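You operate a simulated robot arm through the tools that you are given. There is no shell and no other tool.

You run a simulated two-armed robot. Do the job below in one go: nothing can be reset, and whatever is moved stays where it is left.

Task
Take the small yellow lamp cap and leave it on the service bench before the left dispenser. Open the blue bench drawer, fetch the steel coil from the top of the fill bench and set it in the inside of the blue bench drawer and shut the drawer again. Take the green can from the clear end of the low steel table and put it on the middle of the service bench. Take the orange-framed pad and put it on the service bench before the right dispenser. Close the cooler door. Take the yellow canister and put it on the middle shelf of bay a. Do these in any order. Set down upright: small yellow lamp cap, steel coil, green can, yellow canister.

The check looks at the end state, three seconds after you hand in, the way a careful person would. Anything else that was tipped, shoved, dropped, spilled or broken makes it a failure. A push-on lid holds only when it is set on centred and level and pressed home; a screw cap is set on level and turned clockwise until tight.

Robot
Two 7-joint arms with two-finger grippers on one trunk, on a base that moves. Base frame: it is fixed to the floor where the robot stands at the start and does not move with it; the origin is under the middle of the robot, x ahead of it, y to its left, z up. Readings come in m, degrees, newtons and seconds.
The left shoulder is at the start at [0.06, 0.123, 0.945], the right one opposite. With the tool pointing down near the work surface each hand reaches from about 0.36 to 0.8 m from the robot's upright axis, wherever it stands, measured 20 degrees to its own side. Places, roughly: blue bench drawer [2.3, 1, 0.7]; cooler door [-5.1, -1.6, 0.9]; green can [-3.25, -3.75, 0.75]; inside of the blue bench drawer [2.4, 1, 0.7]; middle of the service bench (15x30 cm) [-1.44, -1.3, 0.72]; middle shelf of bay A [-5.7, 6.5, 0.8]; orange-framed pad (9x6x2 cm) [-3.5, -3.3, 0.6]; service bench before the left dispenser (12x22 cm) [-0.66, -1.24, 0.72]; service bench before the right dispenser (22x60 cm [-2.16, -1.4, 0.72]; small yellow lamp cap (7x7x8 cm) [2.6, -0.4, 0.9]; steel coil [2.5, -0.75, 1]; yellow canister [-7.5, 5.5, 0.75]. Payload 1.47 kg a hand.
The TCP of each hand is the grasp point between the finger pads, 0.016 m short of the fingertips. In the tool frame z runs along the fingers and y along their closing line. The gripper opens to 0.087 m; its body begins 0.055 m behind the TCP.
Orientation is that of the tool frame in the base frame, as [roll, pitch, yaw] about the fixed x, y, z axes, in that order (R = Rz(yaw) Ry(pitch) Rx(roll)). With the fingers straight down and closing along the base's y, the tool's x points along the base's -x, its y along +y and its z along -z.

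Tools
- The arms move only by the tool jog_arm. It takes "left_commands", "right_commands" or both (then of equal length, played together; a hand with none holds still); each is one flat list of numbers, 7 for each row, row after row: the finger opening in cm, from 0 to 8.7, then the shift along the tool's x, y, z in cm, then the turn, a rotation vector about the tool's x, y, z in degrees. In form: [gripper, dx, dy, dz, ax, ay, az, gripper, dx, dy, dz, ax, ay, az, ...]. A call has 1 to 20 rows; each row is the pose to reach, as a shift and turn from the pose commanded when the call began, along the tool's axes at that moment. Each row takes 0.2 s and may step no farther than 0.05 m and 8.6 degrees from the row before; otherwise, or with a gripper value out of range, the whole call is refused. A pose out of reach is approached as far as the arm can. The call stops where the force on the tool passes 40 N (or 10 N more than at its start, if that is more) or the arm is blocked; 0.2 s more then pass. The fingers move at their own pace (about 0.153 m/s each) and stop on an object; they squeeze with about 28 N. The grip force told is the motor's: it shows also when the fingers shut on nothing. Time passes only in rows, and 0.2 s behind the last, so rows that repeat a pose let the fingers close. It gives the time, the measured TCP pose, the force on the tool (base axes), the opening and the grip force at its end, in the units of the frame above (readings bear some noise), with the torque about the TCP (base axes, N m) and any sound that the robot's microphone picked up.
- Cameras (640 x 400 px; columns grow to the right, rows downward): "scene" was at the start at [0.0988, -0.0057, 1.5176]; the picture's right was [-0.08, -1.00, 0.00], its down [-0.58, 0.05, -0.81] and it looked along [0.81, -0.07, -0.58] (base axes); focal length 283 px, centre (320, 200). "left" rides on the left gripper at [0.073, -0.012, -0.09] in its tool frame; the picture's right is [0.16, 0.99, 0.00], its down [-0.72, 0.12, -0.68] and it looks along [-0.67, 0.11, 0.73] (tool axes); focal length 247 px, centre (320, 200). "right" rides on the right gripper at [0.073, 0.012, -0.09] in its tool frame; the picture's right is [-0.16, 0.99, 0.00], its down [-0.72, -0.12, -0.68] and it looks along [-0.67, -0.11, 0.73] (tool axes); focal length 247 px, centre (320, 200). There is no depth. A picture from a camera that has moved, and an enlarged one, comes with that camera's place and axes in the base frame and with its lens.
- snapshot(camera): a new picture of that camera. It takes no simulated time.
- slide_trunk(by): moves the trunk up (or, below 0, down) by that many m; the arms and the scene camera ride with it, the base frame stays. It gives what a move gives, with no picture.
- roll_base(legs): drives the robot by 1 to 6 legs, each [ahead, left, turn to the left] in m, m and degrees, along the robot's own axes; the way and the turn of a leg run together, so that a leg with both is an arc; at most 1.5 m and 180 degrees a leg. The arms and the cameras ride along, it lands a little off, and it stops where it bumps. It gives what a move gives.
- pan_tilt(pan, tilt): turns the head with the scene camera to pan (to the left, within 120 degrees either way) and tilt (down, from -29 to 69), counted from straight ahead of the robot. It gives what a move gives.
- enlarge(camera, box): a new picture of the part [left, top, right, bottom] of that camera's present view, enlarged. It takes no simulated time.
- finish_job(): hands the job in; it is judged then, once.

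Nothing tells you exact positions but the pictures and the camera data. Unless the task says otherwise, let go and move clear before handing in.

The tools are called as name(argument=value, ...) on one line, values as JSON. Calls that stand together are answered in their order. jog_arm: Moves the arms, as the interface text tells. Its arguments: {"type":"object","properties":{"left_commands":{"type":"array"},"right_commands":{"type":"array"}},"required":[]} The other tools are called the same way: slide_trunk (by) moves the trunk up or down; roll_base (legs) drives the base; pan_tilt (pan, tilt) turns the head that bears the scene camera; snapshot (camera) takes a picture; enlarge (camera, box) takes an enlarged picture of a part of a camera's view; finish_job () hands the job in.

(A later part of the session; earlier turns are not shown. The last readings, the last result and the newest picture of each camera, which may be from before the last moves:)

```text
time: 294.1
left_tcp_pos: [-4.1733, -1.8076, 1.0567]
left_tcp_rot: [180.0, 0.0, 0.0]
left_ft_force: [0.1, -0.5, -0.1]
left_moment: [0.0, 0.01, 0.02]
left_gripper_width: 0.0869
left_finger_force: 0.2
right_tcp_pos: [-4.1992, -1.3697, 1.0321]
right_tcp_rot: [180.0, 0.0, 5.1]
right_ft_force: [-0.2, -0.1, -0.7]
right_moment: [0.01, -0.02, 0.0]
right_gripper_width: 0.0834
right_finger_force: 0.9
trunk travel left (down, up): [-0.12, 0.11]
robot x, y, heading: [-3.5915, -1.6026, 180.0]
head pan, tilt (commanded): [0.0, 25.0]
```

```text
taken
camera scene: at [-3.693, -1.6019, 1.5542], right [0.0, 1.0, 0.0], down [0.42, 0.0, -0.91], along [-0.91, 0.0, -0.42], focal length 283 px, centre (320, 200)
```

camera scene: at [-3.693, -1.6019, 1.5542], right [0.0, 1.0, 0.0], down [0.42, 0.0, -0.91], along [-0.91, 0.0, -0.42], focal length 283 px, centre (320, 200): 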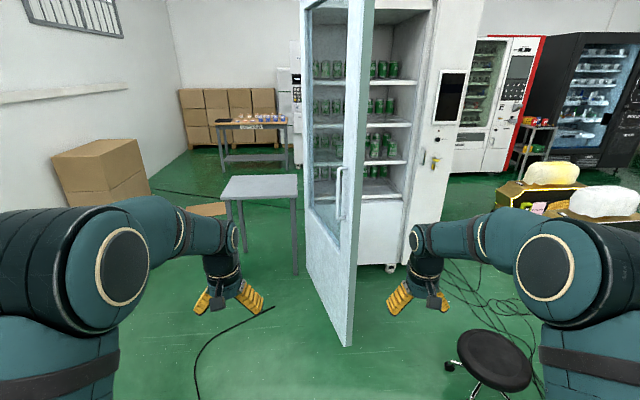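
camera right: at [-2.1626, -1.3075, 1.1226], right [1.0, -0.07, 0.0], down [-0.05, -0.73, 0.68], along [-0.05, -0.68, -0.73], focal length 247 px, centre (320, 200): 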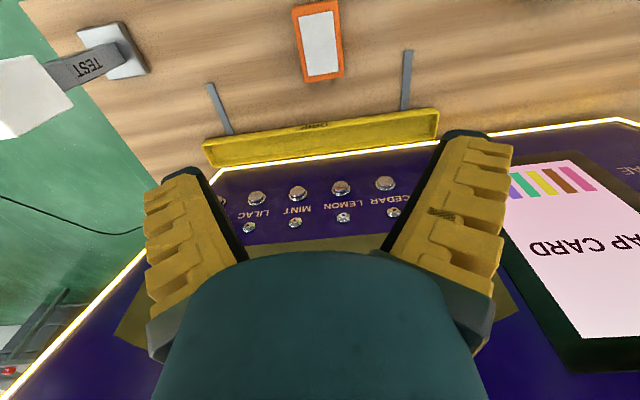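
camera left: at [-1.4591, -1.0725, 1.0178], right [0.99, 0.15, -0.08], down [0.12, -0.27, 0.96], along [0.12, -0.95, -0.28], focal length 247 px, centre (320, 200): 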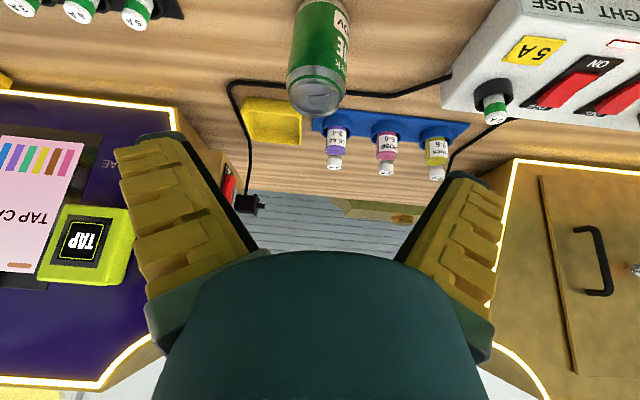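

The cooler door stands open toward me, about 17° short of straight out, with its handle on the south face. I'll close the fingers, pull the right hand in and get a closer look from the door's south side.

jog_arm(left_commands=[6, 0, 0, 0, 0, 0, 0, 3, 2, 0, 0, 0, 0, 0, 0, 4, 0, 0, 0, 0, 0, 0, 6, 0, 0, 0, 0, 0], right_commands=[6, 3, 0, 0, 0, 0, 0, 3, 6, 0, 0, 0, 0, 0, 0, 9, 0, 0, 0, 0, 0, 0, 10, 0, 0, 0, 0, 0])

roll_base(legs=[[0.35, 0.35, 0]])

pan_tilt(pan=-15, tilt=25)

snapshot(camera="scene")

pan_tilt(pan=-15, tilt=50)

snapshot(camera="scene")

```text
time: 295.1
left_tcp_pos: [-4.1119, -1.8077, 1.0567]
left_tcp_rot: [-180.0, 0.1, 0.0]
left_ft_force: [0.2, 0.3, 0.4]
left_moment: [-0.01, 0.06, 0.03]
left_gripper_width: 0.0
left_finger_force: 27.4
right_tcp_pos: [-4.0996, -1.3621, 1.0322]
right_tcp_rot: [180.0, 0.0, 5.1]
right_ft_force: [0.2, -1.0, -0.8]
right_moment: [-0.02, -0.01, -0.03]
right_gripper_width: 0.0
right_finger_force: 28.3
trunk travel left (down, up): [-0.12, 0.11]
robot x, y, heading: [-3.5909, -1.6021, 180.1]
head pan, tilt (commanded): [0.0, 25.0]
```

```text
time: 298.7
left_tcp_pos: [-4.4621, -2.1581, 1.057]
left_tcp_rot: [-179.9, 0.0, 0.0]
left_ft_force: [-0.6, -0.5, 1.2]
left_moment: [0.04, 0.03, 0.02]
left_gripper_width: 0.0
left_finger_force: 28.3
right_tcp_pos: [-4.4516, -1.7136, 1.0326]
right_tcp_rot: [180.0, 0.0, 5.1]
right_ft_force: [-0.3, 0.2, -0.9]
right_moment: [0.04, 0.0, -0.02]
right_gripper_width: 0.0
right_finger_force: 28.4
trunk travel left (down, up): [-0.12, 0.11]
robot x, y, heading: [-3.9437, -1.9527, -180.1]
head pan, tilt (commanded): [0.0, 25.0]
```

```text
time: 299.5
left_tcp_pos: [-4.4632, -2.1574, 1.0568]
left_tcp_rot: [-180.0, 0.0, 0.1]
left_ft_force: [0.9, -0.2, 0.2]
left_moment: [-0.01, -0.02, -0.02]
left_gripper_width: 0.0
left_finger_force: 27.7
right_tcp_pos: [-4.4502, -1.7135, 1.0333]
right_tcp_rot: [-180.0, -0.1, 5.1]
right_ft_force: [-1.0, 0.6, -0.4]
right_moment: [-0.01, 0.0, 0.0]
right_gripper_width: 0.0
right_finger_force: 28.3
trunk travel left (down, up): [-0.12, 0.11]
robot x, y, heading: [-3.9427, -1.9508, -179.7]
head pan, tilt (commanded): [-15.0, 25.0]
```

```text
taken
camera scene: at [-4.0393, -1.9287, 1.5543], right [0.26, 0.97, 0.0], down [0.41, -0.11, -0.91], along [-0.88, 0.23, -0.42], focal length 283 px, centre (320, 200)
```

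scene: 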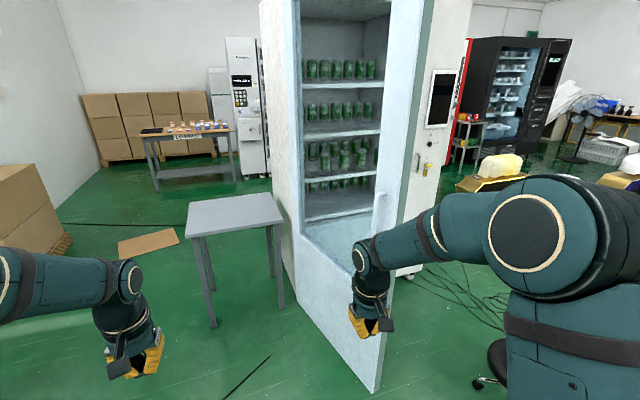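

```text
time: 300.4
left_tcp_pos: [-4.4615, -2.1586, 1.0572]
left_tcp_rot: [-179.9, 0.0, 0.0]
left_ft_force: [0.6, 0.8, -0.5]
left_moment: [0.01, 0.0, 0.01]
left_gripper_width: 0.0
left_finger_force: 28.1
right_tcp_pos: [-4.4513, -1.7126, 1.0318]
right_tcp_rot: [179.9, 0.0, 5.1]
right_ft_force: [-0.5, -0.8, -0.9]
right_moment: [0.01, 0.0, 0.0]
right_gripper_width: 0.0
right_finger_force: 28.3
trunk travel left (down, up): [-0.12, 0.11]
robot x, y, heading: [-3.9427, -1.956, -179.8]
head pan, tilt (commanded): [-15.0, 50.0]
```

```text
taken
camera scene: at [-4.0247, -1.9326, 1.5168], right [0.26, 0.97, 0.0], down [0.74, -0.2, -0.64], along [-0.62, 0.17, -0.77], focal length 283 px, centre (320, 200)
```

scene: 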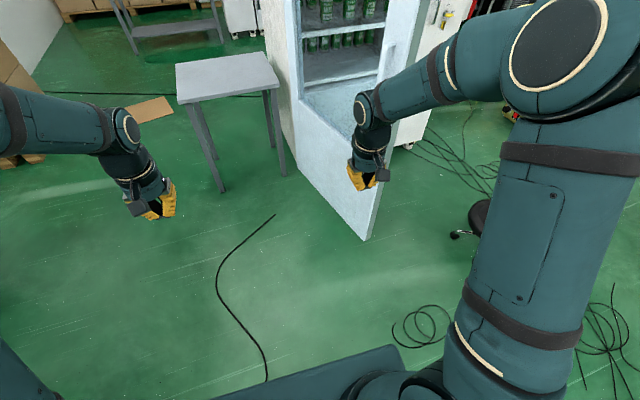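

From this side I place the hinge near [-5.73, -1.64] and the door's free edge near [-4.84, -1.415], handle about 0.7 m from the hinge at z≈0.96. A stool stands near [-4.57, -0.9] and a small table at x<-5.43, so I'll push mostly with the right arm from the south side. First I move up beside the free edge.

jog_arm(left_commands=[0, 4, 0, 0, 0, 0, 0, 0, 8, 0, 0, 0, 0, 0, 0, 12, 0, 0, 0, 0, 0, 0, 12, 0, 0, 0, 0, 0])

roll_base(legs=[[0.5, 0.0, 0], [0, 0.0, 0], [0, -0.13, 0]])

pan_tilt(pan=-25, tilt=45)

snapshot(camera="scene")

snapshot(camera="right")

```text
time: 301.4
left_tcp_pos: [-4.3409, -2.1581, 1.0557]
left_tcp_rot: [-179.9, 0.0, -0.1]
left_ft_force: [-0.5, 0.6, -0.1]
left_moment: [0.02, -0.01, 0.02]
left_gripper_width: 0.0001
left_finger_force: 28.7
right_tcp_pos: [-4.4519, -1.7128, 1.0329]
right_tcp_rot: [-180.0, 0.0, 5.1]
right_ft_force: [0.0, 0.8, -0.3]
right_moment: [-0.02, 0.0, 0.02]
right_gripper_width: 0.0001
right_finger_force: 28.3
trunk travel left (down, up): [-0.12, 0.11]
robot x, y, heading: [-3.9439, -1.9561, -179.8]
head pan, tilt (commanded): [-15.0, 50.0]
```

```text
time: 306.0
left_tcp_pos: [-4.8488, -2.029, 1.0554]
left_tcp_rot: [180.0, 0.1, 0.1]
left_ft_force: [-0.6, 0.6, -0.5]
left_moment: [-0.03, -0.02, -0.06]
left_gripper_width: 0.0
left_finger_force: 28.4
right_tcp_pos: [-4.9565, -1.583, 1.0327]
right_tcp_rot: [-180.0, 0.0, 5.3]
right_ft_force: [-0.1, -0.2, 0.0]
right_moment: [-0.01, -0.02, 0.0]
right_gripper_width: 0.0003
right_finger_force: 27.4
trunk travel left (down, up): [-0.12, 0.11]
robot x, y, heading: [-4.4481, -1.824, -179.6]
head pan, tilt (commanded): [-15.0, 50.0]
```

```text
time: 306.7
left_tcp_pos: [-4.8476, -2.0288, 1.0561]
left_tcp_rot: [-180.0, 0.1, 0.0]
left_ft_force: [-0.2, 0.6, 0.7]
left_moment: [0.0, 0.0, -0.03]
left_gripper_width: 0.0
left_finger_force: 28.0
right_tcp_pos: [-4.9568, -1.5829, 1.0325]
right_tcp_rot: [-179.9, 0.0, 5.1]
right_ft_force: [1.0, -0.5, 0.8]
right_moment: [-0.02, 0.0, -0.01]
right_gripper_width: 0.0
right_finger_force: 27.8
trunk travel left (down, up): [-0.12, 0.11]
robot x, y, heading: [-4.4469, -1.8265, -179.9]
head pan, tilt (commanded): [-25.0, 45.0]
```

```text
taken
camera scene: at [-4.5312, -1.7893, 1.5236], right [0.42, 0.91, 0.0], down [0.64, -0.3, -0.71], along [-0.64, 0.3, -0.71], focal length 283 px, centre (320, 200)
```

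scene: 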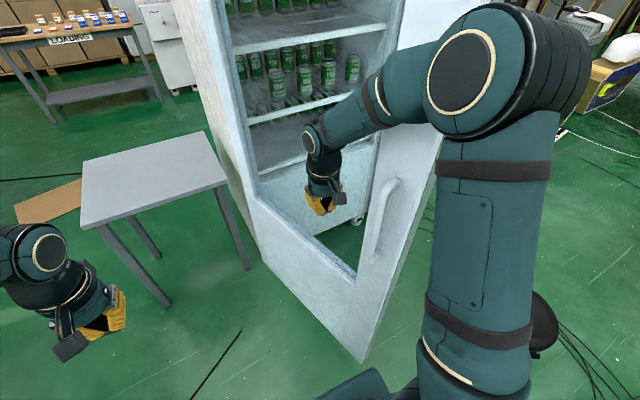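

```text
taken
camera right: at [-4.8834, -1.5891, 1.1224], right [-0.07, -1.0, 0.0], down [-0.73, 0.05, 0.68], along [-0.68, 0.05, -0.73], focal length 247 px, centre (320, 200)
```

right: 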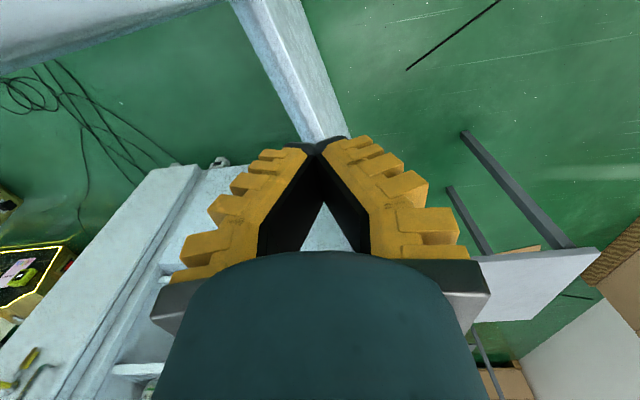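

The hand is on the door's outer (south) side, level with the free edge. I'll sweep the right hand to the north slowly to start swinging the door shut.

jog_arm(right_commands=[0, -0.07, -2, 0, 0, 0, 0, 0, -0.13, -4, 0, 0, 0, 0, 0, -0.2, -6, 0, 0, 0, 0, 0, -0.27, -8, 0, 0, 0, 0, 0, -0.33, -10, 0, 0, 0, 0, 0, -0.4, -12, 0, 0, 0, 0, 0, -0.47, -14, 0, 0, 0, 0, 0, -0.53, -16, 0, 0, 0, 0, 0, -0.6, -18, 0, 0, 0, 0, 0, -0.67, -20, 0, 0, 0, 0, 0, -0.67, -20, 0, 0, 0, 0])

snapshot(camera="scene")

snapshot(camera="right")

```text
time: 309.1
left_tcp_pos: [-4.8493, -2.028, 1.0553]
left_tcp_rot: [180.0, 0.0, 0.1]
left_ft_force: [0.6, 0.3, 0.8]
left_moment: [0.0, -0.01, 0.0]
left_gripper_width: 0.0002
left_finger_force: 28.1
right_tcp_pos: [-4.9811, -1.385, 1.0332]
right_tcp_rot: [180.0, -0.1, 5.2]
right_ft_force: [0.8, -0.7, -0.3]
right_moment: [0.01, 0.02, -0.02]
right_gripper_width: 0.0
right_finger_force: 27.7
trunk travel left (down, up): [-0.12, 0.11]
robot x, y, heading: [-4.4498, -1.8265, -179.8]
head pan, tilt (commanded): [-25.0, 45.0]
```

```text
taken
camera scene: at [-4.5311, -1.7894, 1.5237], right [0.42, 0.91, 0.0], down [0.64, -0.3, -0.71], along [-0.64, 0.3, -0.71], focal length 283 px, centre (320, 200)
```

scene: 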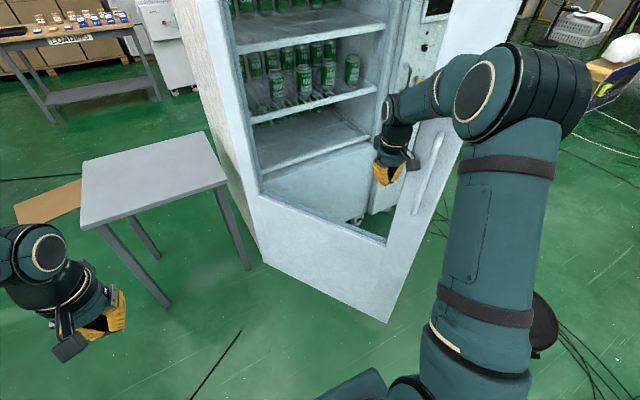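

```text
taken
camera right: at [-4.9083, -1.3905, 1.1224], right [-0.07, -1.0, 0.0], down [-0.73, 0.05, 0.68], along [-0.68, 0.05, -0.73], focal length 247 px, centre (320, 200)
```

right: 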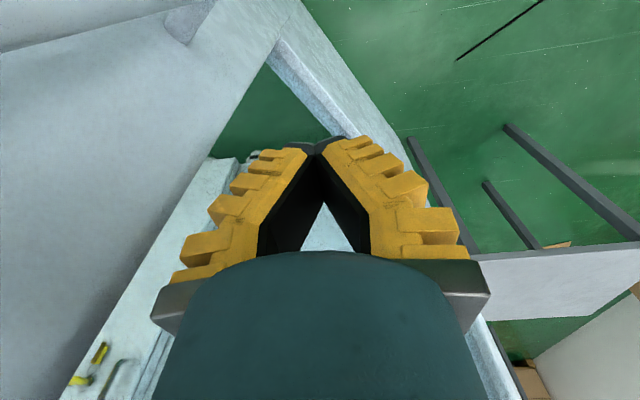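

The door is swinging (now about 26°) with very little force. I'll keep pushing by shifting the base right and forward along the door's arc.

roll_base(legs=[[0.055, -0.11, 0]])

snapshot(camera="scene")

```text
time: 310.8
left_tcp_pos: [-4.9032, -1.9213, 1.0554]
left_tcp_rot: [-180.0, 0.1, 0.1]
left_ft_force: [0.1, -0.5, -0.8]
left_moment: [-0.04, -0.02, -0.02]
left_gripper_width: 0.0002
left_finger_force: 28.0
right_tcp_pos: [-5.0392, -1.276, 1.0334]
right_tcp_rot: [180.0, 0.0, 5.2]
right_ft_force: [-0.5, 0.4, 0.1]
right_moment: [0.01, -0.02, 0.03]
right_gripper_width: 0.0
right_finger_force: 28.4
trunk travel left (down, up): [-0.12, 0.11]
robot x, y, heading: [-4.5076, -1.7155, -179.5]
head pan, tilt (commanded): [-25.0, 45.0]
```

```text
taken
camera scene: at [-4.5869, -1.6792, 1.5236], right [0.42, 0.91, 0.0], down [0.64, -0.3, -0.71], along [-0.64, 0.3, -0.71], focal length 283 px, centre (320, 200)
```

scene: 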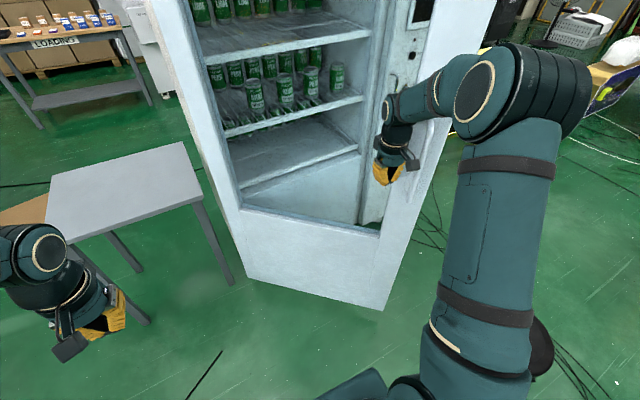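

Door at about 37° now. One more base shift of the same kind.

roll_base(legs=[[0.08, -0.11, 0]])

snapshot(camera="scene")

snapshot(camera="right")

```text
time: 312.4
left_tcp_pos: [-4.984, -1.8114, 1.0553]
left_tcp_rot: [-180.0, 0.0, 0.2]
left_ft_force: [-0.8, 0.3, 0.6]
left_moment: [-0.02, 0.0, -0.02]
left_gripper_width: 0.0
left_finger_force: 28.5
right_tcp_pos: [-5.1198, -1.1671, 1.0329]
right_tcp_rot: [-179.9, 0.0, 5.1]
right_ft_force: [-0.5, 0.2, -1.1]
right_moment: [-0.02, 0.0, -0.01]
right_gripper_width: 0.0002
right_finger_force: 27.7
trunk travel left (down, up): [-0.12, 0.11]
robot x, y, heading: [-4.5849, -1.6047, -179.8]
head pan, tilt (commanded): [-25.0, 45.0]
```

```text
taken
camera scene: at [-4.667, -1.5703, 1.5236], right [0.42, 0.91, 0.0], down [0.64, -0.3, -0.71], along [-0.64, 0.3, -0.71], focal length 283 px, centre (320, 200)
```

scene: 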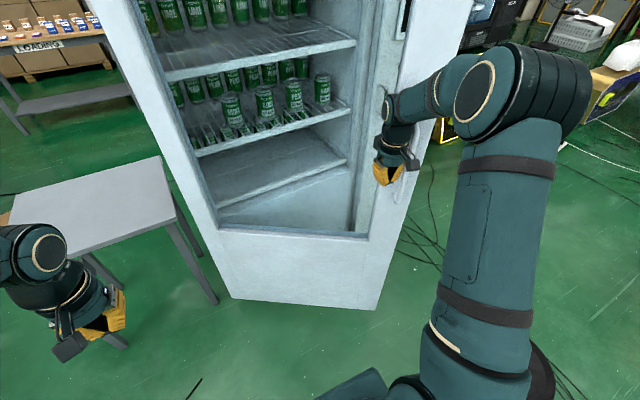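

```text
taken
camera right: at [-5.0443, -1.1722, 1.122], right [-0.07, -1.0, 0.0], down [-0.73, 0.05, 0.68], along [-0.68, 0.05, -0.73], focal length 247 px, centre (320, 200)
```

right: 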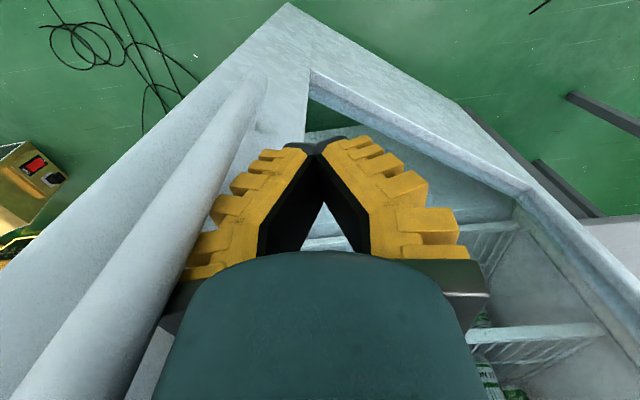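

The door is at about 45° and the hand rests beside the handle. Now I push mainly forward (-x) with the base.

roll_base(legs=[[0.15, -0.05, 0]])

snapshot(camera="scene")

snapshot(camera="right")

```text
time: 313.8
left_tcp_pos: [-5.1341, -1.7612, 1.0542]
left_tcp_rot: [-180.0, 0.1, 0.2]
left_ft_force: [-0.2, 1.0, -0.1]
left_moment: [0.02, -0.01, 0.0]
left_gripper_width: 0.0
left_finger_force: 28.3
right_tcp_pos: [-5.2699, -1.118, 1.0321]
right_tcp_rot: [179.9, -0.1, 5.2]
right_ft_force: [0.5, -0.5, -1.1]
right_moment: [-0.01, 0.01, 0.01]
right_gripper_width: 0.0001
right_finger_force: 27.8
trunk travel left (down, up): [-0.12, 0.11]
robot x, y, heading: [-4.7353, -1.5569, -179.7]
head pan, tilt (commanded): [-25.0, 45.0]
```

```text
taken
camera scene: at [-4.8179, -1.5211, 1.5236], right [0.42, 0.91, 0.0], down [0.64, -0.3, -0.71], along [-0.64, 0.3, -0.71], focal length 283 px, centre (320, 200)
```

scene: 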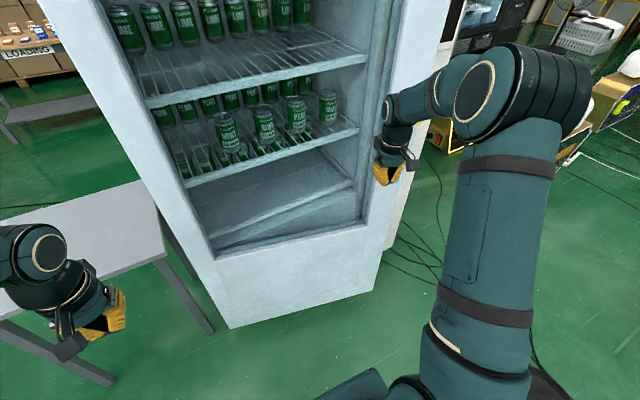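

```text
taken
camera right: at [-5.1952, -1.1232, 1.1217], right [-0.07, -1.0, 0.0], down [-0.73, 0.05, 0.68], along [-0.68, 0.05, -0.73], focal length 247 px, centre (320, 200)
```

right: 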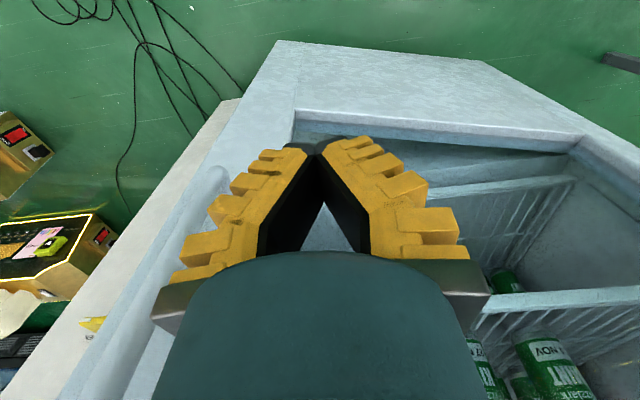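

Door at about 62°. I'll press on forward.

roll_base(legs=[[0.14, 0, 0]])

snapshot(camera="scene")

snapshot(camera="right")

```text
time: 315.1
left_tcp_pos: [-5.2736, -1.7621, 1.0551]
left_tcp_rot: [-179.9, -0.2, 0.1]
left_ft_force: [-0.8, 0.2, -0.6]
left_moment: [-0.02, -0.01, 0.0]
left_gripper_width: 0.0
left_finger_force: 28.0
right_tcp_pos: [-5.4089, -1.1179, 1.0314]
right_tcp_rot: [-179.9, -0.1, 5.2]
right_ft_force: [-1.1, -0.5, -0.9]
right_moment: [-0.01, -0.04, 0.01]
right_gripper_width: 0.0
right_finger_force: 28.2
trunk travel left (down, up): [-0.12, 0.11]
robot x, y, heading: [-4.8741, -1.5575, -180.0]
head pan, tilt (commanded): [-25.0, 45.0]
```

```text
taken
camera scene: at [-4.9574, -1.5217, 1.5235], right [0.42, 0.91, 0.0], down [0.64, -0.3, -0.71], along [-0.64, 0.3, -0.71], focal length 283 px, centre (320, 200)
```

scene: 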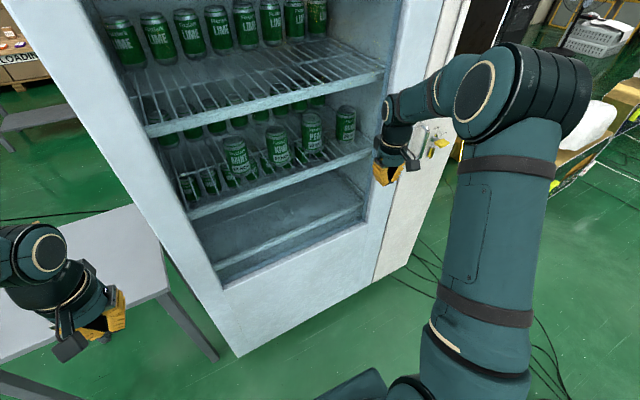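

```text
taken
camera right: at [-5.334, -1.1233, 1.1215], right [-0.07, -1.0, 0.0], down [-0.73, 0.05, 0.68], along [-0.68, 0.05, -0.73], focal length 247 px, centre (320, 200)
```

right: 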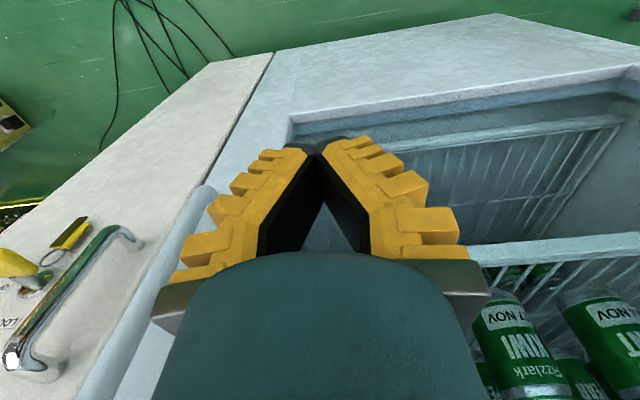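

The door looks almost shut. I'll check the seam between the door and the cooler frame.

enlarge(camera="scene", box=[340, 90, 470, 300])

enlarge(camera="right", box=[60, 20, 380, 300])

```text
1.90 times, centred on (405, 195) of scene
camera zoom: at [-4.9574, -1.5217, 1.5235], right [0.42, 0.91, 0.0], down [0.64, -0.3, -0.71], along [-0.64, 0.3, -0.71], focal length 539 px, centre (158, 210)
```

zoom: 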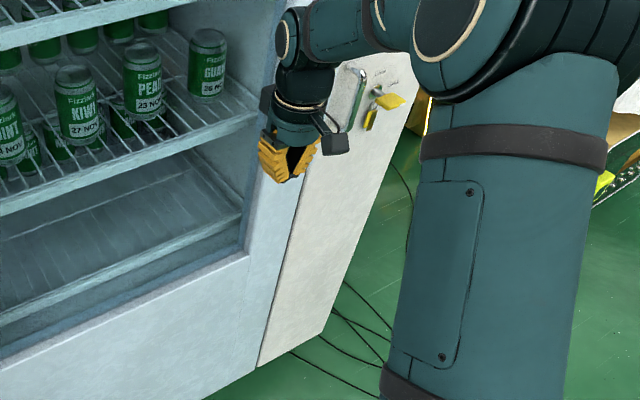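

```text
1.43 times, centred on (220, 160) of right
camera zoom: at [-5.334, -1.1233, 1.1215], right [-0.07, -1.0, 0.0], down [-0.73, 0.05, 0.68], along [-0.68, 0.05, -0.73], focal length 353 px, centre (463, 257)
```

zoom: 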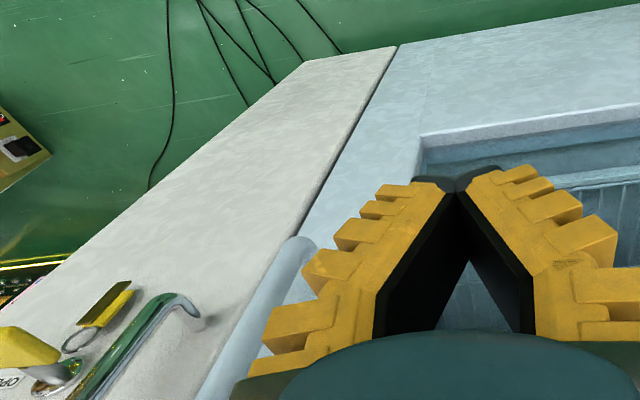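

The door is flush or within a degree of it. I'll press gently with the arm to seat it, watching the force.

jog_arm(right_commands=[0, -0.5, 0, 0, 0, 0, 0, 0, -1, 0, 0, 0, 0, 0, 0, -1.5, 0, 0, 0, 0, 0, 0, -2, 0, 0, 0, 0, 0, 0, -2, 0, 0, 0, 0, 0])

snapshot(camera="right")

```text
time: 316.3
left_tcp_pos: [-5.2726, -1.7616, 1.0557]
left_tcp_rot: [180.0, 0.0, 0.1]
left_ft_force: [0.4, 0.1, 0.0]
left_moment: [0.0, -0.01, -0.01]
left_gripper_width: 0.0
left_finger_force: 28.4
right_tcp_pos: [-5.4273, -1.1201, 1.0324]
right_tcp_rot: [-180.0, -0.1, 5.2]
right_ft_force: [0.3, -0.3, 0.7]
right_moment: [0.0, -0.01, 0.0]
right_gripper_width: 0.0
right_finger_force: 27.5
trunk travel left (down, up): [-0.12, 0.11]
robot x, y, heading: [-4.8732, -1.5585, -180.0]
head pan, tilt (commanded): [-25.0, 45.0]
```

```text
taken
camera right: at [-5.3528, -1.1253, 1.122], right [-0.07, -1.0, 0.0], down [-0.73, 0.05, 0.68], along [-0.68, 0.05, -0.73], focal length 247 px, centre (320, 200)
```

right: 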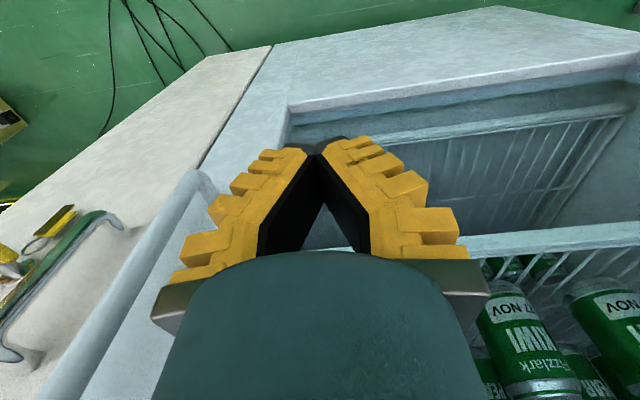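

No force yet, so I'll continue until I feel the door seated.

jog_arm(right_commands=[0, -0.6, 0, 0, 0, 0, 0, 0, -1.2, 0, 0, 0, 0, 0, 0, -1.8, 0, 0, 0, 0, 0, 0, -2.4, 0, 0, 0, 0, 0, 0, -3, 0, 0, 0, 0, 0, 0, -3.6, 0, 0, 0, 0, 0, 0, -4.2, 0, 0, 0, 0, 0, 0, -4.8, 0, 0, 0, 0, 0, 0, -5.4, 0, 0, 0, 0, 0, 0, -6, 0, 0, 0, 0, 0])

snapshot(camera="right")

snapshot(camera="scene")

```text
time: 318.6
left_tcp_pos: [-5.2693, -1.7632, 1.0569]
left_tcp_rot: [-179.9, 0.2, 0.0]
left_ft_force: [-0.3, 0.9, 0.6]
left_moment: [-0.02, -0.01, -0.02]
left_gripper_width: 0.0001
left_finger_force: 28.0
right_tcp_pos: [-5.4773, -1.1255, 1.0333]
right_tcp_rot: [179.9, -0.6, 4.9]
right_ft_force: [24.5, -6.7, 7.2]
right_moment: [0.85, 2.92, 0.15]
right_gripper_width: 0.0
right_finger_force: 28.0
trunk travel left (down, up): [-0.12, 0.11]
robot x, y, heading: [-4.8754, -1.5555, 180.0]
head pan, tilt (commanded): [-25.0, 45.0]
stopped in row 10 (right hand): the force on the tool passed its limit at 44 N (the readings are from after the stop); the commanded pose is now the measured one
```

```text
taken
camera right: at [-5.4044, -1.1306, 1.1236], right [-0.07, -1.0, 0.0], down [-0.74, 0.05, 0.67], along [-0.67, 0.05, -0.74], focal length 247 px, centre (320, 200)
```

right: 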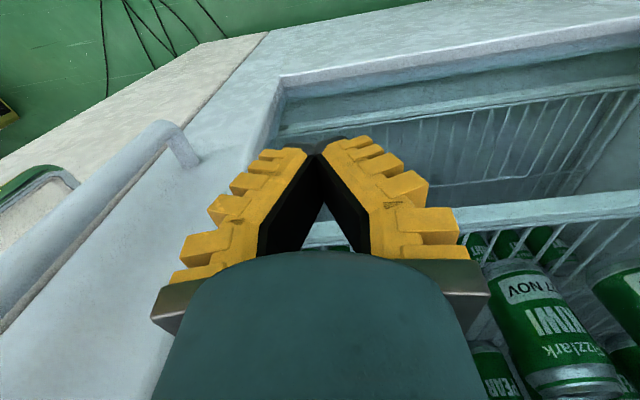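

```text
taken
camera scene: at [-4.9498, -1.524, 1.5241], right [0.42, 0.91, 0.0], down [0.64, -0.3, -0.71], along [-0.64, 0.3, -0.7], focal length 283 px, centre (320, 200)
```

scene: 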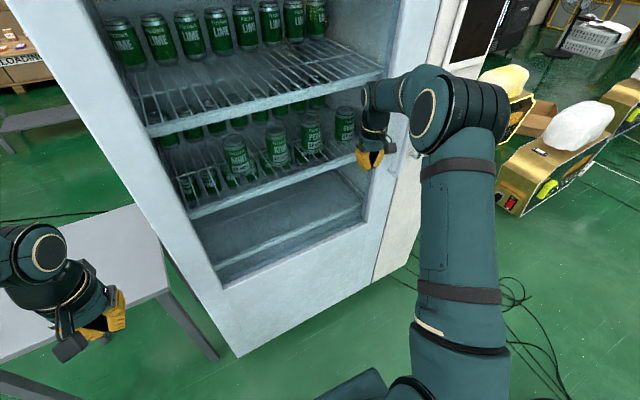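

The door pressed home at 44 N and sits flush with the frame. I'll pull the hand away, back off and check the door, then look for a way north.

jog_arm(right_commands=[0, 3, 0, 0, 0, 0, 0, 0, 7, 0, 0, 0, 0, 0, 0, 11, 1, 0, 0, 0, 0, 0, 14, 3, 0, 0, 0, 0, 0, 14, 3, 0, 0, 0, 0])

roll_base(legs=[[-0.45, 0.1, 0]])

pan_tilt(pan=-15, tilt=25)

snapshot(camera="scene")

pan_tilt(pan=-70, tilt=30)

snapshot(camera="scene")

```text
time: 319.8
left_tcp_pos: [-5.273, -1.7619, 1.0552]
left_tcp_rot: [-180.0, 0.1, 0.0]
left_ft_force: [0.3, 0.7, 0.2]
left_moment: [0.05, -0.01, 0.0]
left_gripper_width: 0.0
left_finger_force: 28.0
right_tcp_pos: [-5.341, -1.1427, 1.0312]
right_tcp_rot: [179.7, -0.5, 5.0]
right_ft_force: [-0.3, 0.1, 1.2]
right_moment: [0.0, -0.02, 0.0]
right_gripper_width: 0.0
right_finger_force: 28.3
trunk travel left (down, up): [-0.12, 0.11]
robot x, y, heading: [-4.8732, -1.5533, -180.1]
head pan, tilt (commanded): [-25.0, 45.0]
```

```text
time: 322.6
left_tcp_pos: [-4.823, -1.8612, 1.056]
left_tcp_rot: [179.9, 0.0, -0.2]
left_ft_force: [0.7, -1.1, -0.2]
left_moment: [-0.02, -0.01, -0.01]
left_gripper_width: 0.0
left_finger_force: 28.0
right_tcp_pos: [-4.889, -1.2414, 1.0323]
right_tcp_rot: [179.7, -0.6, 4.8]
right_ft_force: [0.8, 0.4, 0.4]
right_moment: [0.02, 0.02, -0.02]
right_gripper_width: 0.0001
right_finger_force: 28.0
trunk travel left (down, up): [-0.12, 0.11]
robot x, y, heading: [-4.4245, -1.6611, 179.8]
head pan, tilt (commanded): [-25.0, 45.0]
```

```text
time: 323.4
left_tcp_pos: [-4.8234, -1.8606, 1.0552]
left_tcp_rot: [-180.0, 0.0, -0.2]
left_ft_force: [-0.3, -0.3, -0.2]
left_moment: [0.0, 0.0, -0.01]
left_gripper_width: 0.0
left_finger_force: 28.0
right_tcp_pos: [-4.889, -1.2422, 1.0314]
right_tcp_rot: [179.8, -0.6, 4.7]
right_ft_force: [0.3, 0.4, 0.0]
right_moment: [0.04, -0.02, 0.01]
right_gripper_width: 0.0
right_finger_force: 28.3
trunk travel left (down, up): [-0.12, 0.11]
robot x, y, heading: [-4.4229, -1.6583, 179.7]
head pan, tilt (commanded): [-15.0, 25.0]
```

```text
taken
camera scene: at [-4.5203, -1.632, 1.5542], right [0.26, 0.97, 0.0], down [0.41, -0.11, -0.91], along [-0.87, 0.24, -0.42], focal length 283 px, centre (320, 200)
```

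scene: 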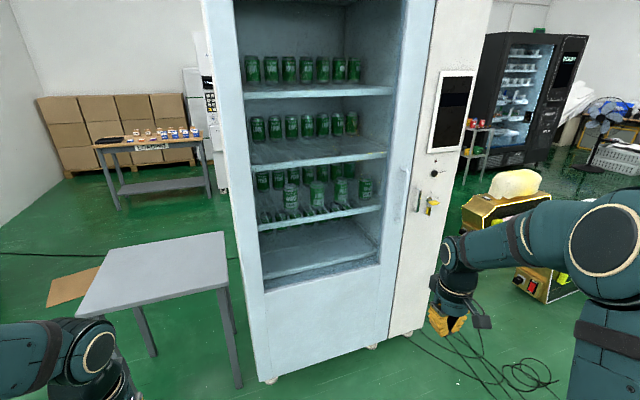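

```text
time: 324.6
left_tcp_pos: [-4.8226, -1.8602, 1.0553]
left_tcp_rot: [180.0, 0.0, -0.3]
left_ft_force: [-0.1, 1.0, 0.4]
left_moment: [0.01, 0.0, 0.01]
left_gripper_width: 0.0
left_finger_force: 28.0
right_tcp_pos: [-4.8896, -1.2413, 1.0318]
right_tcp_rot: [179.8, -0.6, 4.8]
right_ft_force: [-0.3, 0.1, 0.5]
right_moment: [-0.01, 0.01, -0.01]
right_gripper_width: 0.0
right_finger_force: 28.0
trunk travel left (down, up): [-0.12, 0.11]
robot x, y, heading: [-4.4227, -1.6576, 179.6]
head pan, tilt (commanded): [-70.0, 30.0]
```

```text
taken
camera scene: at [-4.4622, -1.5711, 1.5463], right [0.94, 0.34, 0.0], down [0.17, -0.47, -0.87], along [-0.29, 0.81, -0.5], focal length 283 px, centre (320, 200)
```

scene: 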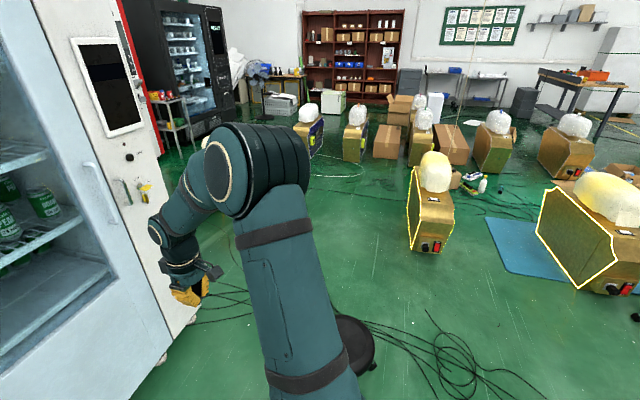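

The cooler door is fully shut. The way north lies between the cooler and the stool and floor dispensers, so I'll turn north and look at the gaps.

roll_base(legs=[[0, 0.0, -90]])

pan_tilt(pan=0, tilt=40)

snapshot(camera="scene")

pan_tilt(pan=25, tilt=25)

snapshot(camera="scene")

```text
time: 328.9
left_tcp_pos: [-4.6269, -1.2569, 1.0557]
left_tcp_rot: [-180.0, 0.0, -90.0]
left_ft_force: [-0.6, -0.2, 1.4]
left_moment: [0.0, -0.05, 0.0]
left_gripper_width: 0.0001
left_finger_force: 28.1
right_tcp_pos: [-4.0074, -1.1894, 1.0324]
right_tcp_rot: [179.7, -0.6, -85.0]
right_ft_force: [0.5, -0.8, 0.9]
right_moment: [0.01, -0.01, 0.01]
right_gripper_width: 0.0
right_finger_force: 28.8
trunk travel left (down, up): [-0.12, 0.11]
robot x, y, heading: [-4.4196, -1.6585, 89.9]
head pan, tilt (commanded): [-70.0, 30.0]
```

```text
time: 330.3
left_tcp_pos: [-4.6261, -1.2569, 1.0546]
left_tcp_rot: [180.0, 0.0, -90.0]
left_ft_force: [-0.1, 0.2, 0.6]
left_moment: [0.04, 0.0, 0.02]
left_gripper_width: 0.0
left_finger_force: 27.9
right_tcp_pos: [-4.0078, -1.1898, 1.0324]
right_tcp_rot: [179.8, -0.5, -85.0]
right_ft_force: [0.5, 0.5, 0.6]
right_moment: [0.02, -0.02, -0.01]
right_gripper_width: 0.0001
right_finger_force: 27.8
trunk travel left (down, up): [-0.12, 0.11]
robot x, y, heading: [-4.4255, -1.6583, 89.7]
head pan, tilt (commanded): [0.0, 40.0]
```

```text
taken
camera scene: at [-4.4213, -1.5612, 1.5309], right [1.0, 0.0, 0.0], down [0.0, -0.64, -0.77], along [0.0, 0.77, -0.64], focal length 283 px, centre (320, 200)
```

scene: 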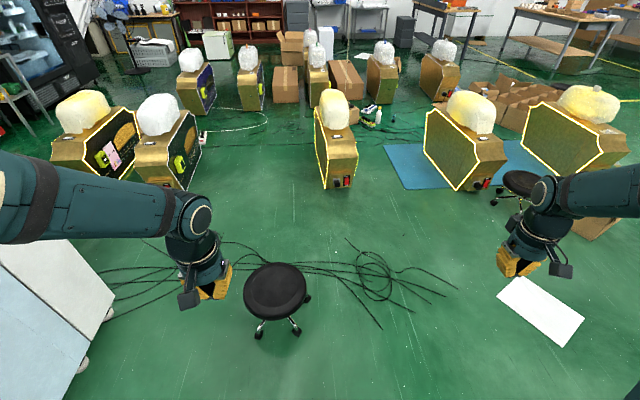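

```text
time: 331.2
left_tcp_pos: [-4.6272, -1.2571, 1.0553]
left_tcp_rot: [179.9, 0.0, -89.9]
left_ft_force: [-0.3, 0.5, 0.7]
left_moment: [-0.03, -0.01, -0.01]
left_gripper_width: 0.0
left_finger_force: 27.4
right_tcp_pos: [-4.0079, -1.1904, 1.031]
right_tcp_rot: [179.8, -0.6, -84.9]
right_ft_force: [-0.1, 0.2, 0.3]
right_moment: [-0.03, 0.02, -0.01]
right_gripper_width: 0.0
right_finger_force: 28.3
trunk travel left (down, up): [-0.12, 0.11]
robot x, y, heading: [-4.422, -1.6565, 90.1]
head pan, tilt (commanded): [25.0, 25.0]
```

```text
taken
camera scene: at [-4.4603, -1.5626, 1.5542], right [0.91, 0.42, 0.0], down [0.18, -0.38, -0.91], along [-0.38, 0.82, -0.42], focal length 283 px, centre (320, 200)
```

scene: 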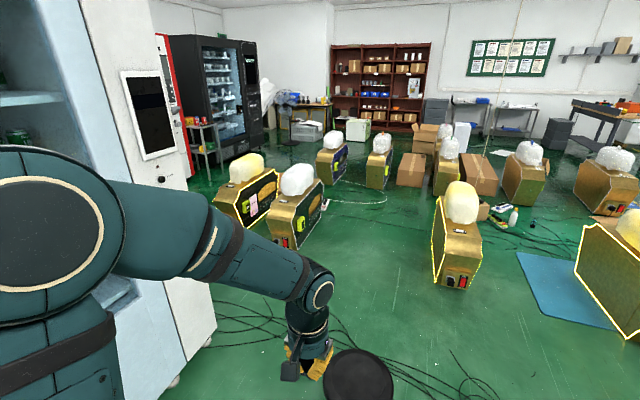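

I now have a map: the stool at [-4.6, -0.87], floor dispensers leave a gap centred at x≈-5.03 between y 0.45 and 1.1, then a cross aisle at y≈1.7 and a west passage at x≈-6.9. I'll tuck the right hand in and drive round the stool and through the gap.

jog_arm(right_commands=[0, -0.4, 4.7, 0, 0, 0, 0, 0, -0.8, 9.4, 0, 0, 0, 0, 0, -1.2, 14.1, 0, 0, 0, 0, 0, -1.6, 18.5, 0, 0, 0, 0, 0, -1.6, 18.5, 0, 0, 0, 0])

roll_base(legs=[[0.36, -0.42, 0], [1.1, 0, 0], [0, 1.03, 0], [0.9, 0, 0]])

pan_tilt(pan=0, tilt=35)

snapshot(camera="scene")

pan_tilt(pan=60, tilt=35)

snapshot(camera="scene")

```text
time: 332.4
left_tcp_pos: [-4.6258, -1.2563, 1.0554]
left_tcp_rot: [180.0, 0.1, -90.0]
left_ft_force: [0.6, -0.4, -0.2]
left_moment: [0.01, 0.01, 0.02]
left_gripper_width: 0.0001
left_finger_force: 27.8
right_tcp_pos: [-4.1923, -1.1902, 1.031]
right_tcp_rot: [179.8, -0.5, -85.2]
right_ft_force: [0.5, 0.3, 0.8]
right_moment: [-0.02, 0.04, -0.02]
right_gripper_width: 0.0
right_finger_force: 28.4
trunk travel left (down, up): [-0.12, 0.11]
robot x, y, heading: [-4.423, -1.6566, 89.9]
head pan, tilt (commanded): [25.0, 25.0]
```

```text
time: 355.2
left_tcp_pos: [-5.2212, 1.121, 1.0549]
left_tcp_rot: [180.0, 0.0, -90.6]
left_ft_force: [0.4, -0.3, -0.1]
left_moment: [0.0, 0.01, 0.01]
left_gripper_width: 0.0
left_finger_force: 27.3
right_tcp_pos: [-4.7886, 1.1827, 1.0319]
right_tcp_rot: [179.8, -0.5, -85.6]
right_ft_force: [0.0, 0.1, 0.1]
right_moment: [-0.03, 0.02, -0.03]
right_gripper_width: 0.0
right_finger_force: 28.2
trunk travel left (down, up): [-0.12, 0.11]
robot x, y, heading: [-5.0203, 0.7192, 89.2]
head pan, tilt (commanded): [25.0, 25.0]
```

```text
time: 356.1
left_tcp_pos: [-5.2223, 1.1193, 1.0553]
left_tcp_rot: [179.9, 0.1, -90.6]
left_ft_force: [0.4, -0.2, 0.0]
left_moment: [-0.01, 0.01, 0.01]
left_gripper_width: 0.0
left_finger_force: 27.9
right_tcp_pos: [-4.7885, 1.1815, 1.0304]
right_tcp_rot: [179.8, -0.6, -85.7]
right_ft_force: [0.2, -0.5, -0.4]
right_moment: [-0.01, 0.0, 0.01]
right_gripper_width: 0.0
right_finger_force: 27.6
trunk travel left (down, up): [-0.12, 0.11]
robot x, y, heading: [-5.0208, 0.7156, 89.5]
head pan, tilt (commanded): [0.0, 35.0]
```

```text
taken
camera scene: at [-5.0203, 0.8171, 1.5385], right [1.0, -0.01, 0.0], down [-0.01, -0.57, -0.82], along [0.01, 0.82, -0.57], focal length 283 px, centre (320, 200)
```

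scene: 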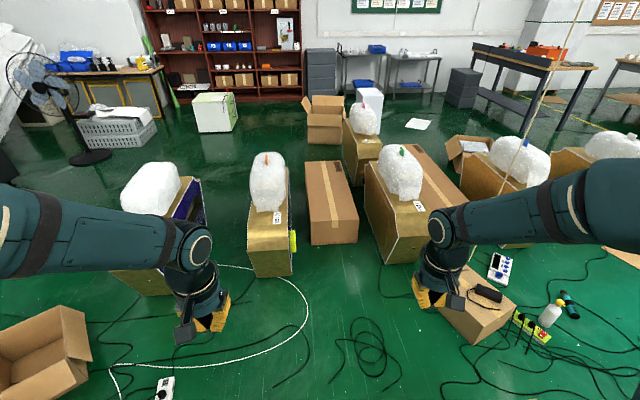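

```text
time: 357.4
left_tcp_pos: [-5.2229, 1.1204, 1.0544]
left_tcp_rot: [-180.0, 0.0, -90.5]
left_ft_force: [-0.1, -0.5, 0.4]
left_moment: [0.0, -0.02, -0.02]
left_gripper_width: 0.0
left_finger_force: 27.9
right_tcp_pos: [-4.7872, 1.1829, 1.0306]
right_tcp_rot: [179.8, -0.7, -85.7]
right_ft_force: [0.5, 0.7, -0.3]
right_moment: [0.01, 0.01, 0.01]
right_gripper_width: 0.0
right_finger_force: 28.2
trunk travel left (down, up): [-0.12, 0.11]
robot x, y, heading: [-5.0236, 0.713, 89.4]
head pan, tilt (commanded): [60.0, 35.0]
```

```text
taken
camera scene: at [-5.097, 0.7739, 1.5385], right [0.51, 0.86, 0.0], down [0.49, -0.29, -0.82], along [-0.7, 0.42, -0.57], focal length 283 px, centre (320, 200)
```

scene: 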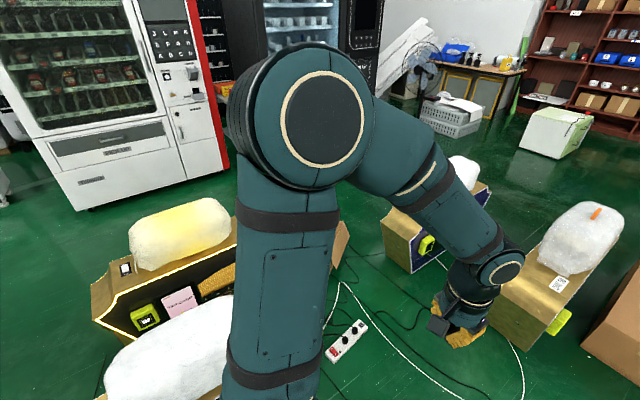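

The cross aisle is blocked by a carton near [-6.5, 1.6], but the floor dispensers are only about 0.75 m tall, so I can strafe west along y≈-0.22 with my hands above them. I'll back out of the gap and sidestep west partway, then check.

roll_base(legs=[[-0.935, 0, 0.5], [0, 0.9, 0]])

pan_tilt(pan=40, tilt=40)

snapshot(camera="scene")

pan_tilt(pan=100, tilt=45)

snapshot(camera="scene")

```text
time: 370.1
left_tcp_pos: [-6.1226, 0.1917, 1.0557]
left_tcp_rot: [-180.0, 0.0, -90.2]
left_ft_force: [0.3, -0.4, -0.1]
left_moment: [0.0, 0.0, -0.01]
left_gripper_width: 0.0001
left_finger_force: 27.7
right_tcp_pos: [-5.6887, 0.2541, 1.0308]
right_tcp_rot: [179.7, -0.6, -85.3]
right_ft_force: [-0.7, -0.4, -0.8]
right_moment: [0.03, 0.03, -0.01]
right_gripper_width: 0.0
right_finger_force: 28.0
trunk travel left (down, up): [-0.12, 0.11]
robot x, y, heading: [-5.9154, -0.2137, 89.7]
head pan, tilt (commanded): [60.0, 35.0]
```

```text
time: 370.9
left_tcp_pos: [-6.1231, 0.1908, 1.056]
left_tcp_rot: [180.0, 0.0, -90.2]
left_ft_force: [0.3, -1.0, -0.4]
left_moment: [0.01, -0.05, -0.01]
left_gripper_width: 0.0
left_finger_force: 27.7
right_tcp_pos: [-5.6884, 0.257, 1.0319]
right_tcp_rot: [179.8, -0.6, -85.2]
right_ft_force: [-0.1, 0.4, -0.3]
right_moment: [-0.03, -0.01, -0.04]
right_gripper_width: 0.0
right_finger_force: 27.8
trunk travel left (down, up): [-0.12, 0.11]
robot x, y, heading: [-5.9247, -0.2114, 89.9]
head pan, tilt (commanded): [40.0, 40.0]
```

```text
taken
camera scene: at [-5.9731, -0.1335, 1.5309], right [0.77, 0.64, 0.0], down [0.41, -0.49, -0.77], along [-0.49, 0.59, -0.64], focal length 283 px, centre (320, 200)
```

scene: 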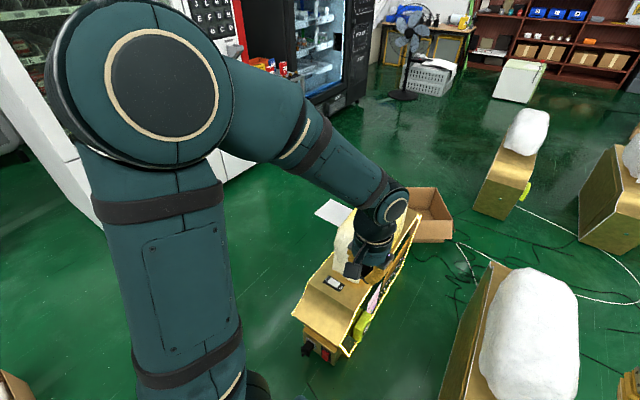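

```text
time: 372.2
left_tcp_pos: [-6.1219, 0.1913, 1.0545]
left_tcp_rot: [-179.9, 0.0, -90.2]
left_ft_force: [0.7, 0.3, -0.1]
left_moment: [0.02, -0.03, -0.02]
left_gripper_width: 0.0
left_finger_force: 27.7
right_tcp_pos: [-5.6884, 0.2557, 1.0313]
right_tcp_rot: [179.7, -0.7, -85.2]
right_ft_force: [-0.5, -1.0, 0.7]
right_moment: [0.01, -0.03, -0.04]
right_gripper_width: 0.0001
right_finger_force: 27.9
trunk travel left (down, up): [-0.12, 0.11]
robot x, y, heading: [-5.9183, -0.2069, 89.8]
head pan, tilt (commanded): [100.0, 45.0]
```

```text
taken
camera scene: at [-5.9988, -0.2125, 1.5237], right [-0.17, 0.99, 0.0], down [0.7, 0.12, -0.71], along [-0.7, -0.12, -0.71], focal length 283 px, centre (320, 200)
```

scene: 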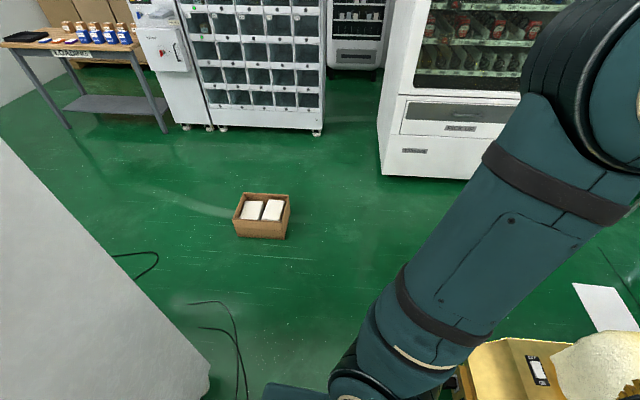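

West is open: vending machine corner at [-7.84, 0], the last floor dispenser's west edge at x≈-6.65, a small crate at [-7.28, -0.86] that I stay north of. I'll sidestep to x≈-7.3 and go north.

roll_base(legs=[[0, 1.38, 0], [1.2, 0, 0], [1.1, 0.0, 0]])

pan_tilt(pan=0, tilt=30)

snapshot(camera="scene")

pan_tilt(pan=-40, tilt=30)

snapshot(camera="scene")

```text
time: 395.5
left_tcp_pos: [-7.5042, 2.4849, 1.0553]
left_tcp_rot: [-180.0, 0.0, -90.1]
left_ft_force: [-0.4, -0.5, 0.3]
left_moment: [-0.03, -0.04, 0.02]
left_gripper_width: 0.0
left_finger_force: 28.0
right_tcp_pos: [-7.0708, 2.5522, 1.0305]
right_tcp_rot: [179.8, -0.5, -85.1]
right_ft_force: [1.0, 0.6, 0.3]
right_moment: [0.02, -0.03, 0.02]
right_gripper_width: 0.0
right_finger_force: 27.9
trunk travel left (down, up): [-0.12, 0.11]
robot x, y, heading: [-7.3009, 2.0864, 90.0]
head pan, tilt (commanded): [100.0, 45.0]
```

```text
time: 397.2
left_tcp_pos: [-7.5046, 2.4849, 1.0558]
left_tcp_rot: [-179.9, 0.0, -90.1]
left_ft_force: [-0.6, -0.4, -0.2]
left_moment: [0.03, -0.03, 0.0]
left_gripper_width: 0.0
left_finger_force: 28.0
right_tcp_pos: [-7.0704, 2.5519, 1.0296]
right_tcp_rot: [179.8, -0.6, -85.0]
right_ft_force: [0.8, 0.5, -0.7]
right_moment: [-0.01, 0.02, -0.03]
right_gripper_width: 0.0
right_finger_force: 27.8
trunk travel left (down, up): [-0.12, 0.11]
robot x, y, heading: [-7.3017, 2.0858, 90.0]
head pan, tilt (commanded): [0.0, 30.0]
```

```text
taken
camera scene: at [-7.2991, 2.1861, 1.5463], right [1.0, 0.0, 0.0], down [0.0, -0.5, -0.87], along [0.0, 0.87, -0.5], focal length 283 px, centre (320, 200)
```

scene: 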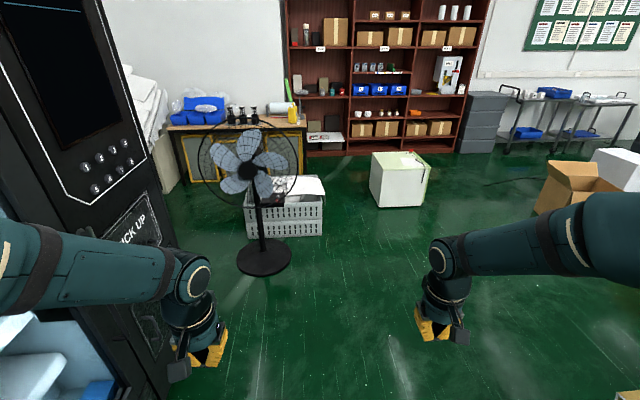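

```text
time: 398.3
left_tcp_pos: [-7.5049, 2.485, 1.0566]
left_tcp_rot: [-179.9, 0.0, -89.9]
left_ft_force: [-0.6, -0.5, -0.7]
left_moment: [0.02, 0.0, 0.04]
left_gripper_width: 0.0
left_finger_force: 28.0
right_tcp_pos: [-7.0699, 2.5515, 1.0317]
right_tcp_rot: [179.9, -0.7, -84.9]
right_ft_force: [-0.8, -0.3, -0.1]
right_moment: [-0.03, -0.02, -0.02]
right_gripper_width: 0.0
right_finger_force: 28.5
trunk travel left (down, up): [-0.12, 0.11]
robot x, y, heading: [-7.3002, 2.0824, 90.0]
head pan, tilt (commanded): [-40.0, 30.0]
```

```text
taken
camera scene: at [-7.2409, 2.165, 1.5463], right [0.77, -0.64, 0.0], down [-0.32, -0.38, -0.87], along [0.56, 0.66, -0.5], focal length 283 px, centre (320, 200)
```

scene: 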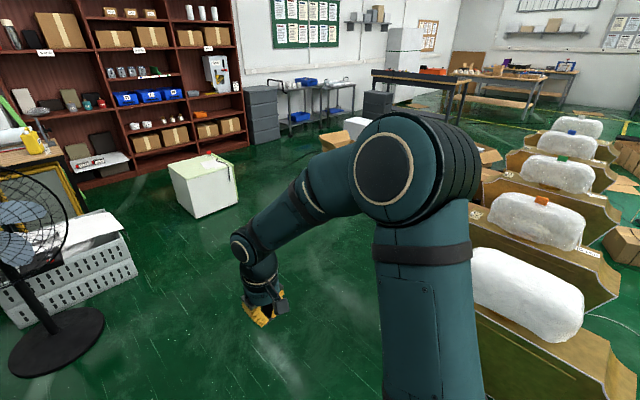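

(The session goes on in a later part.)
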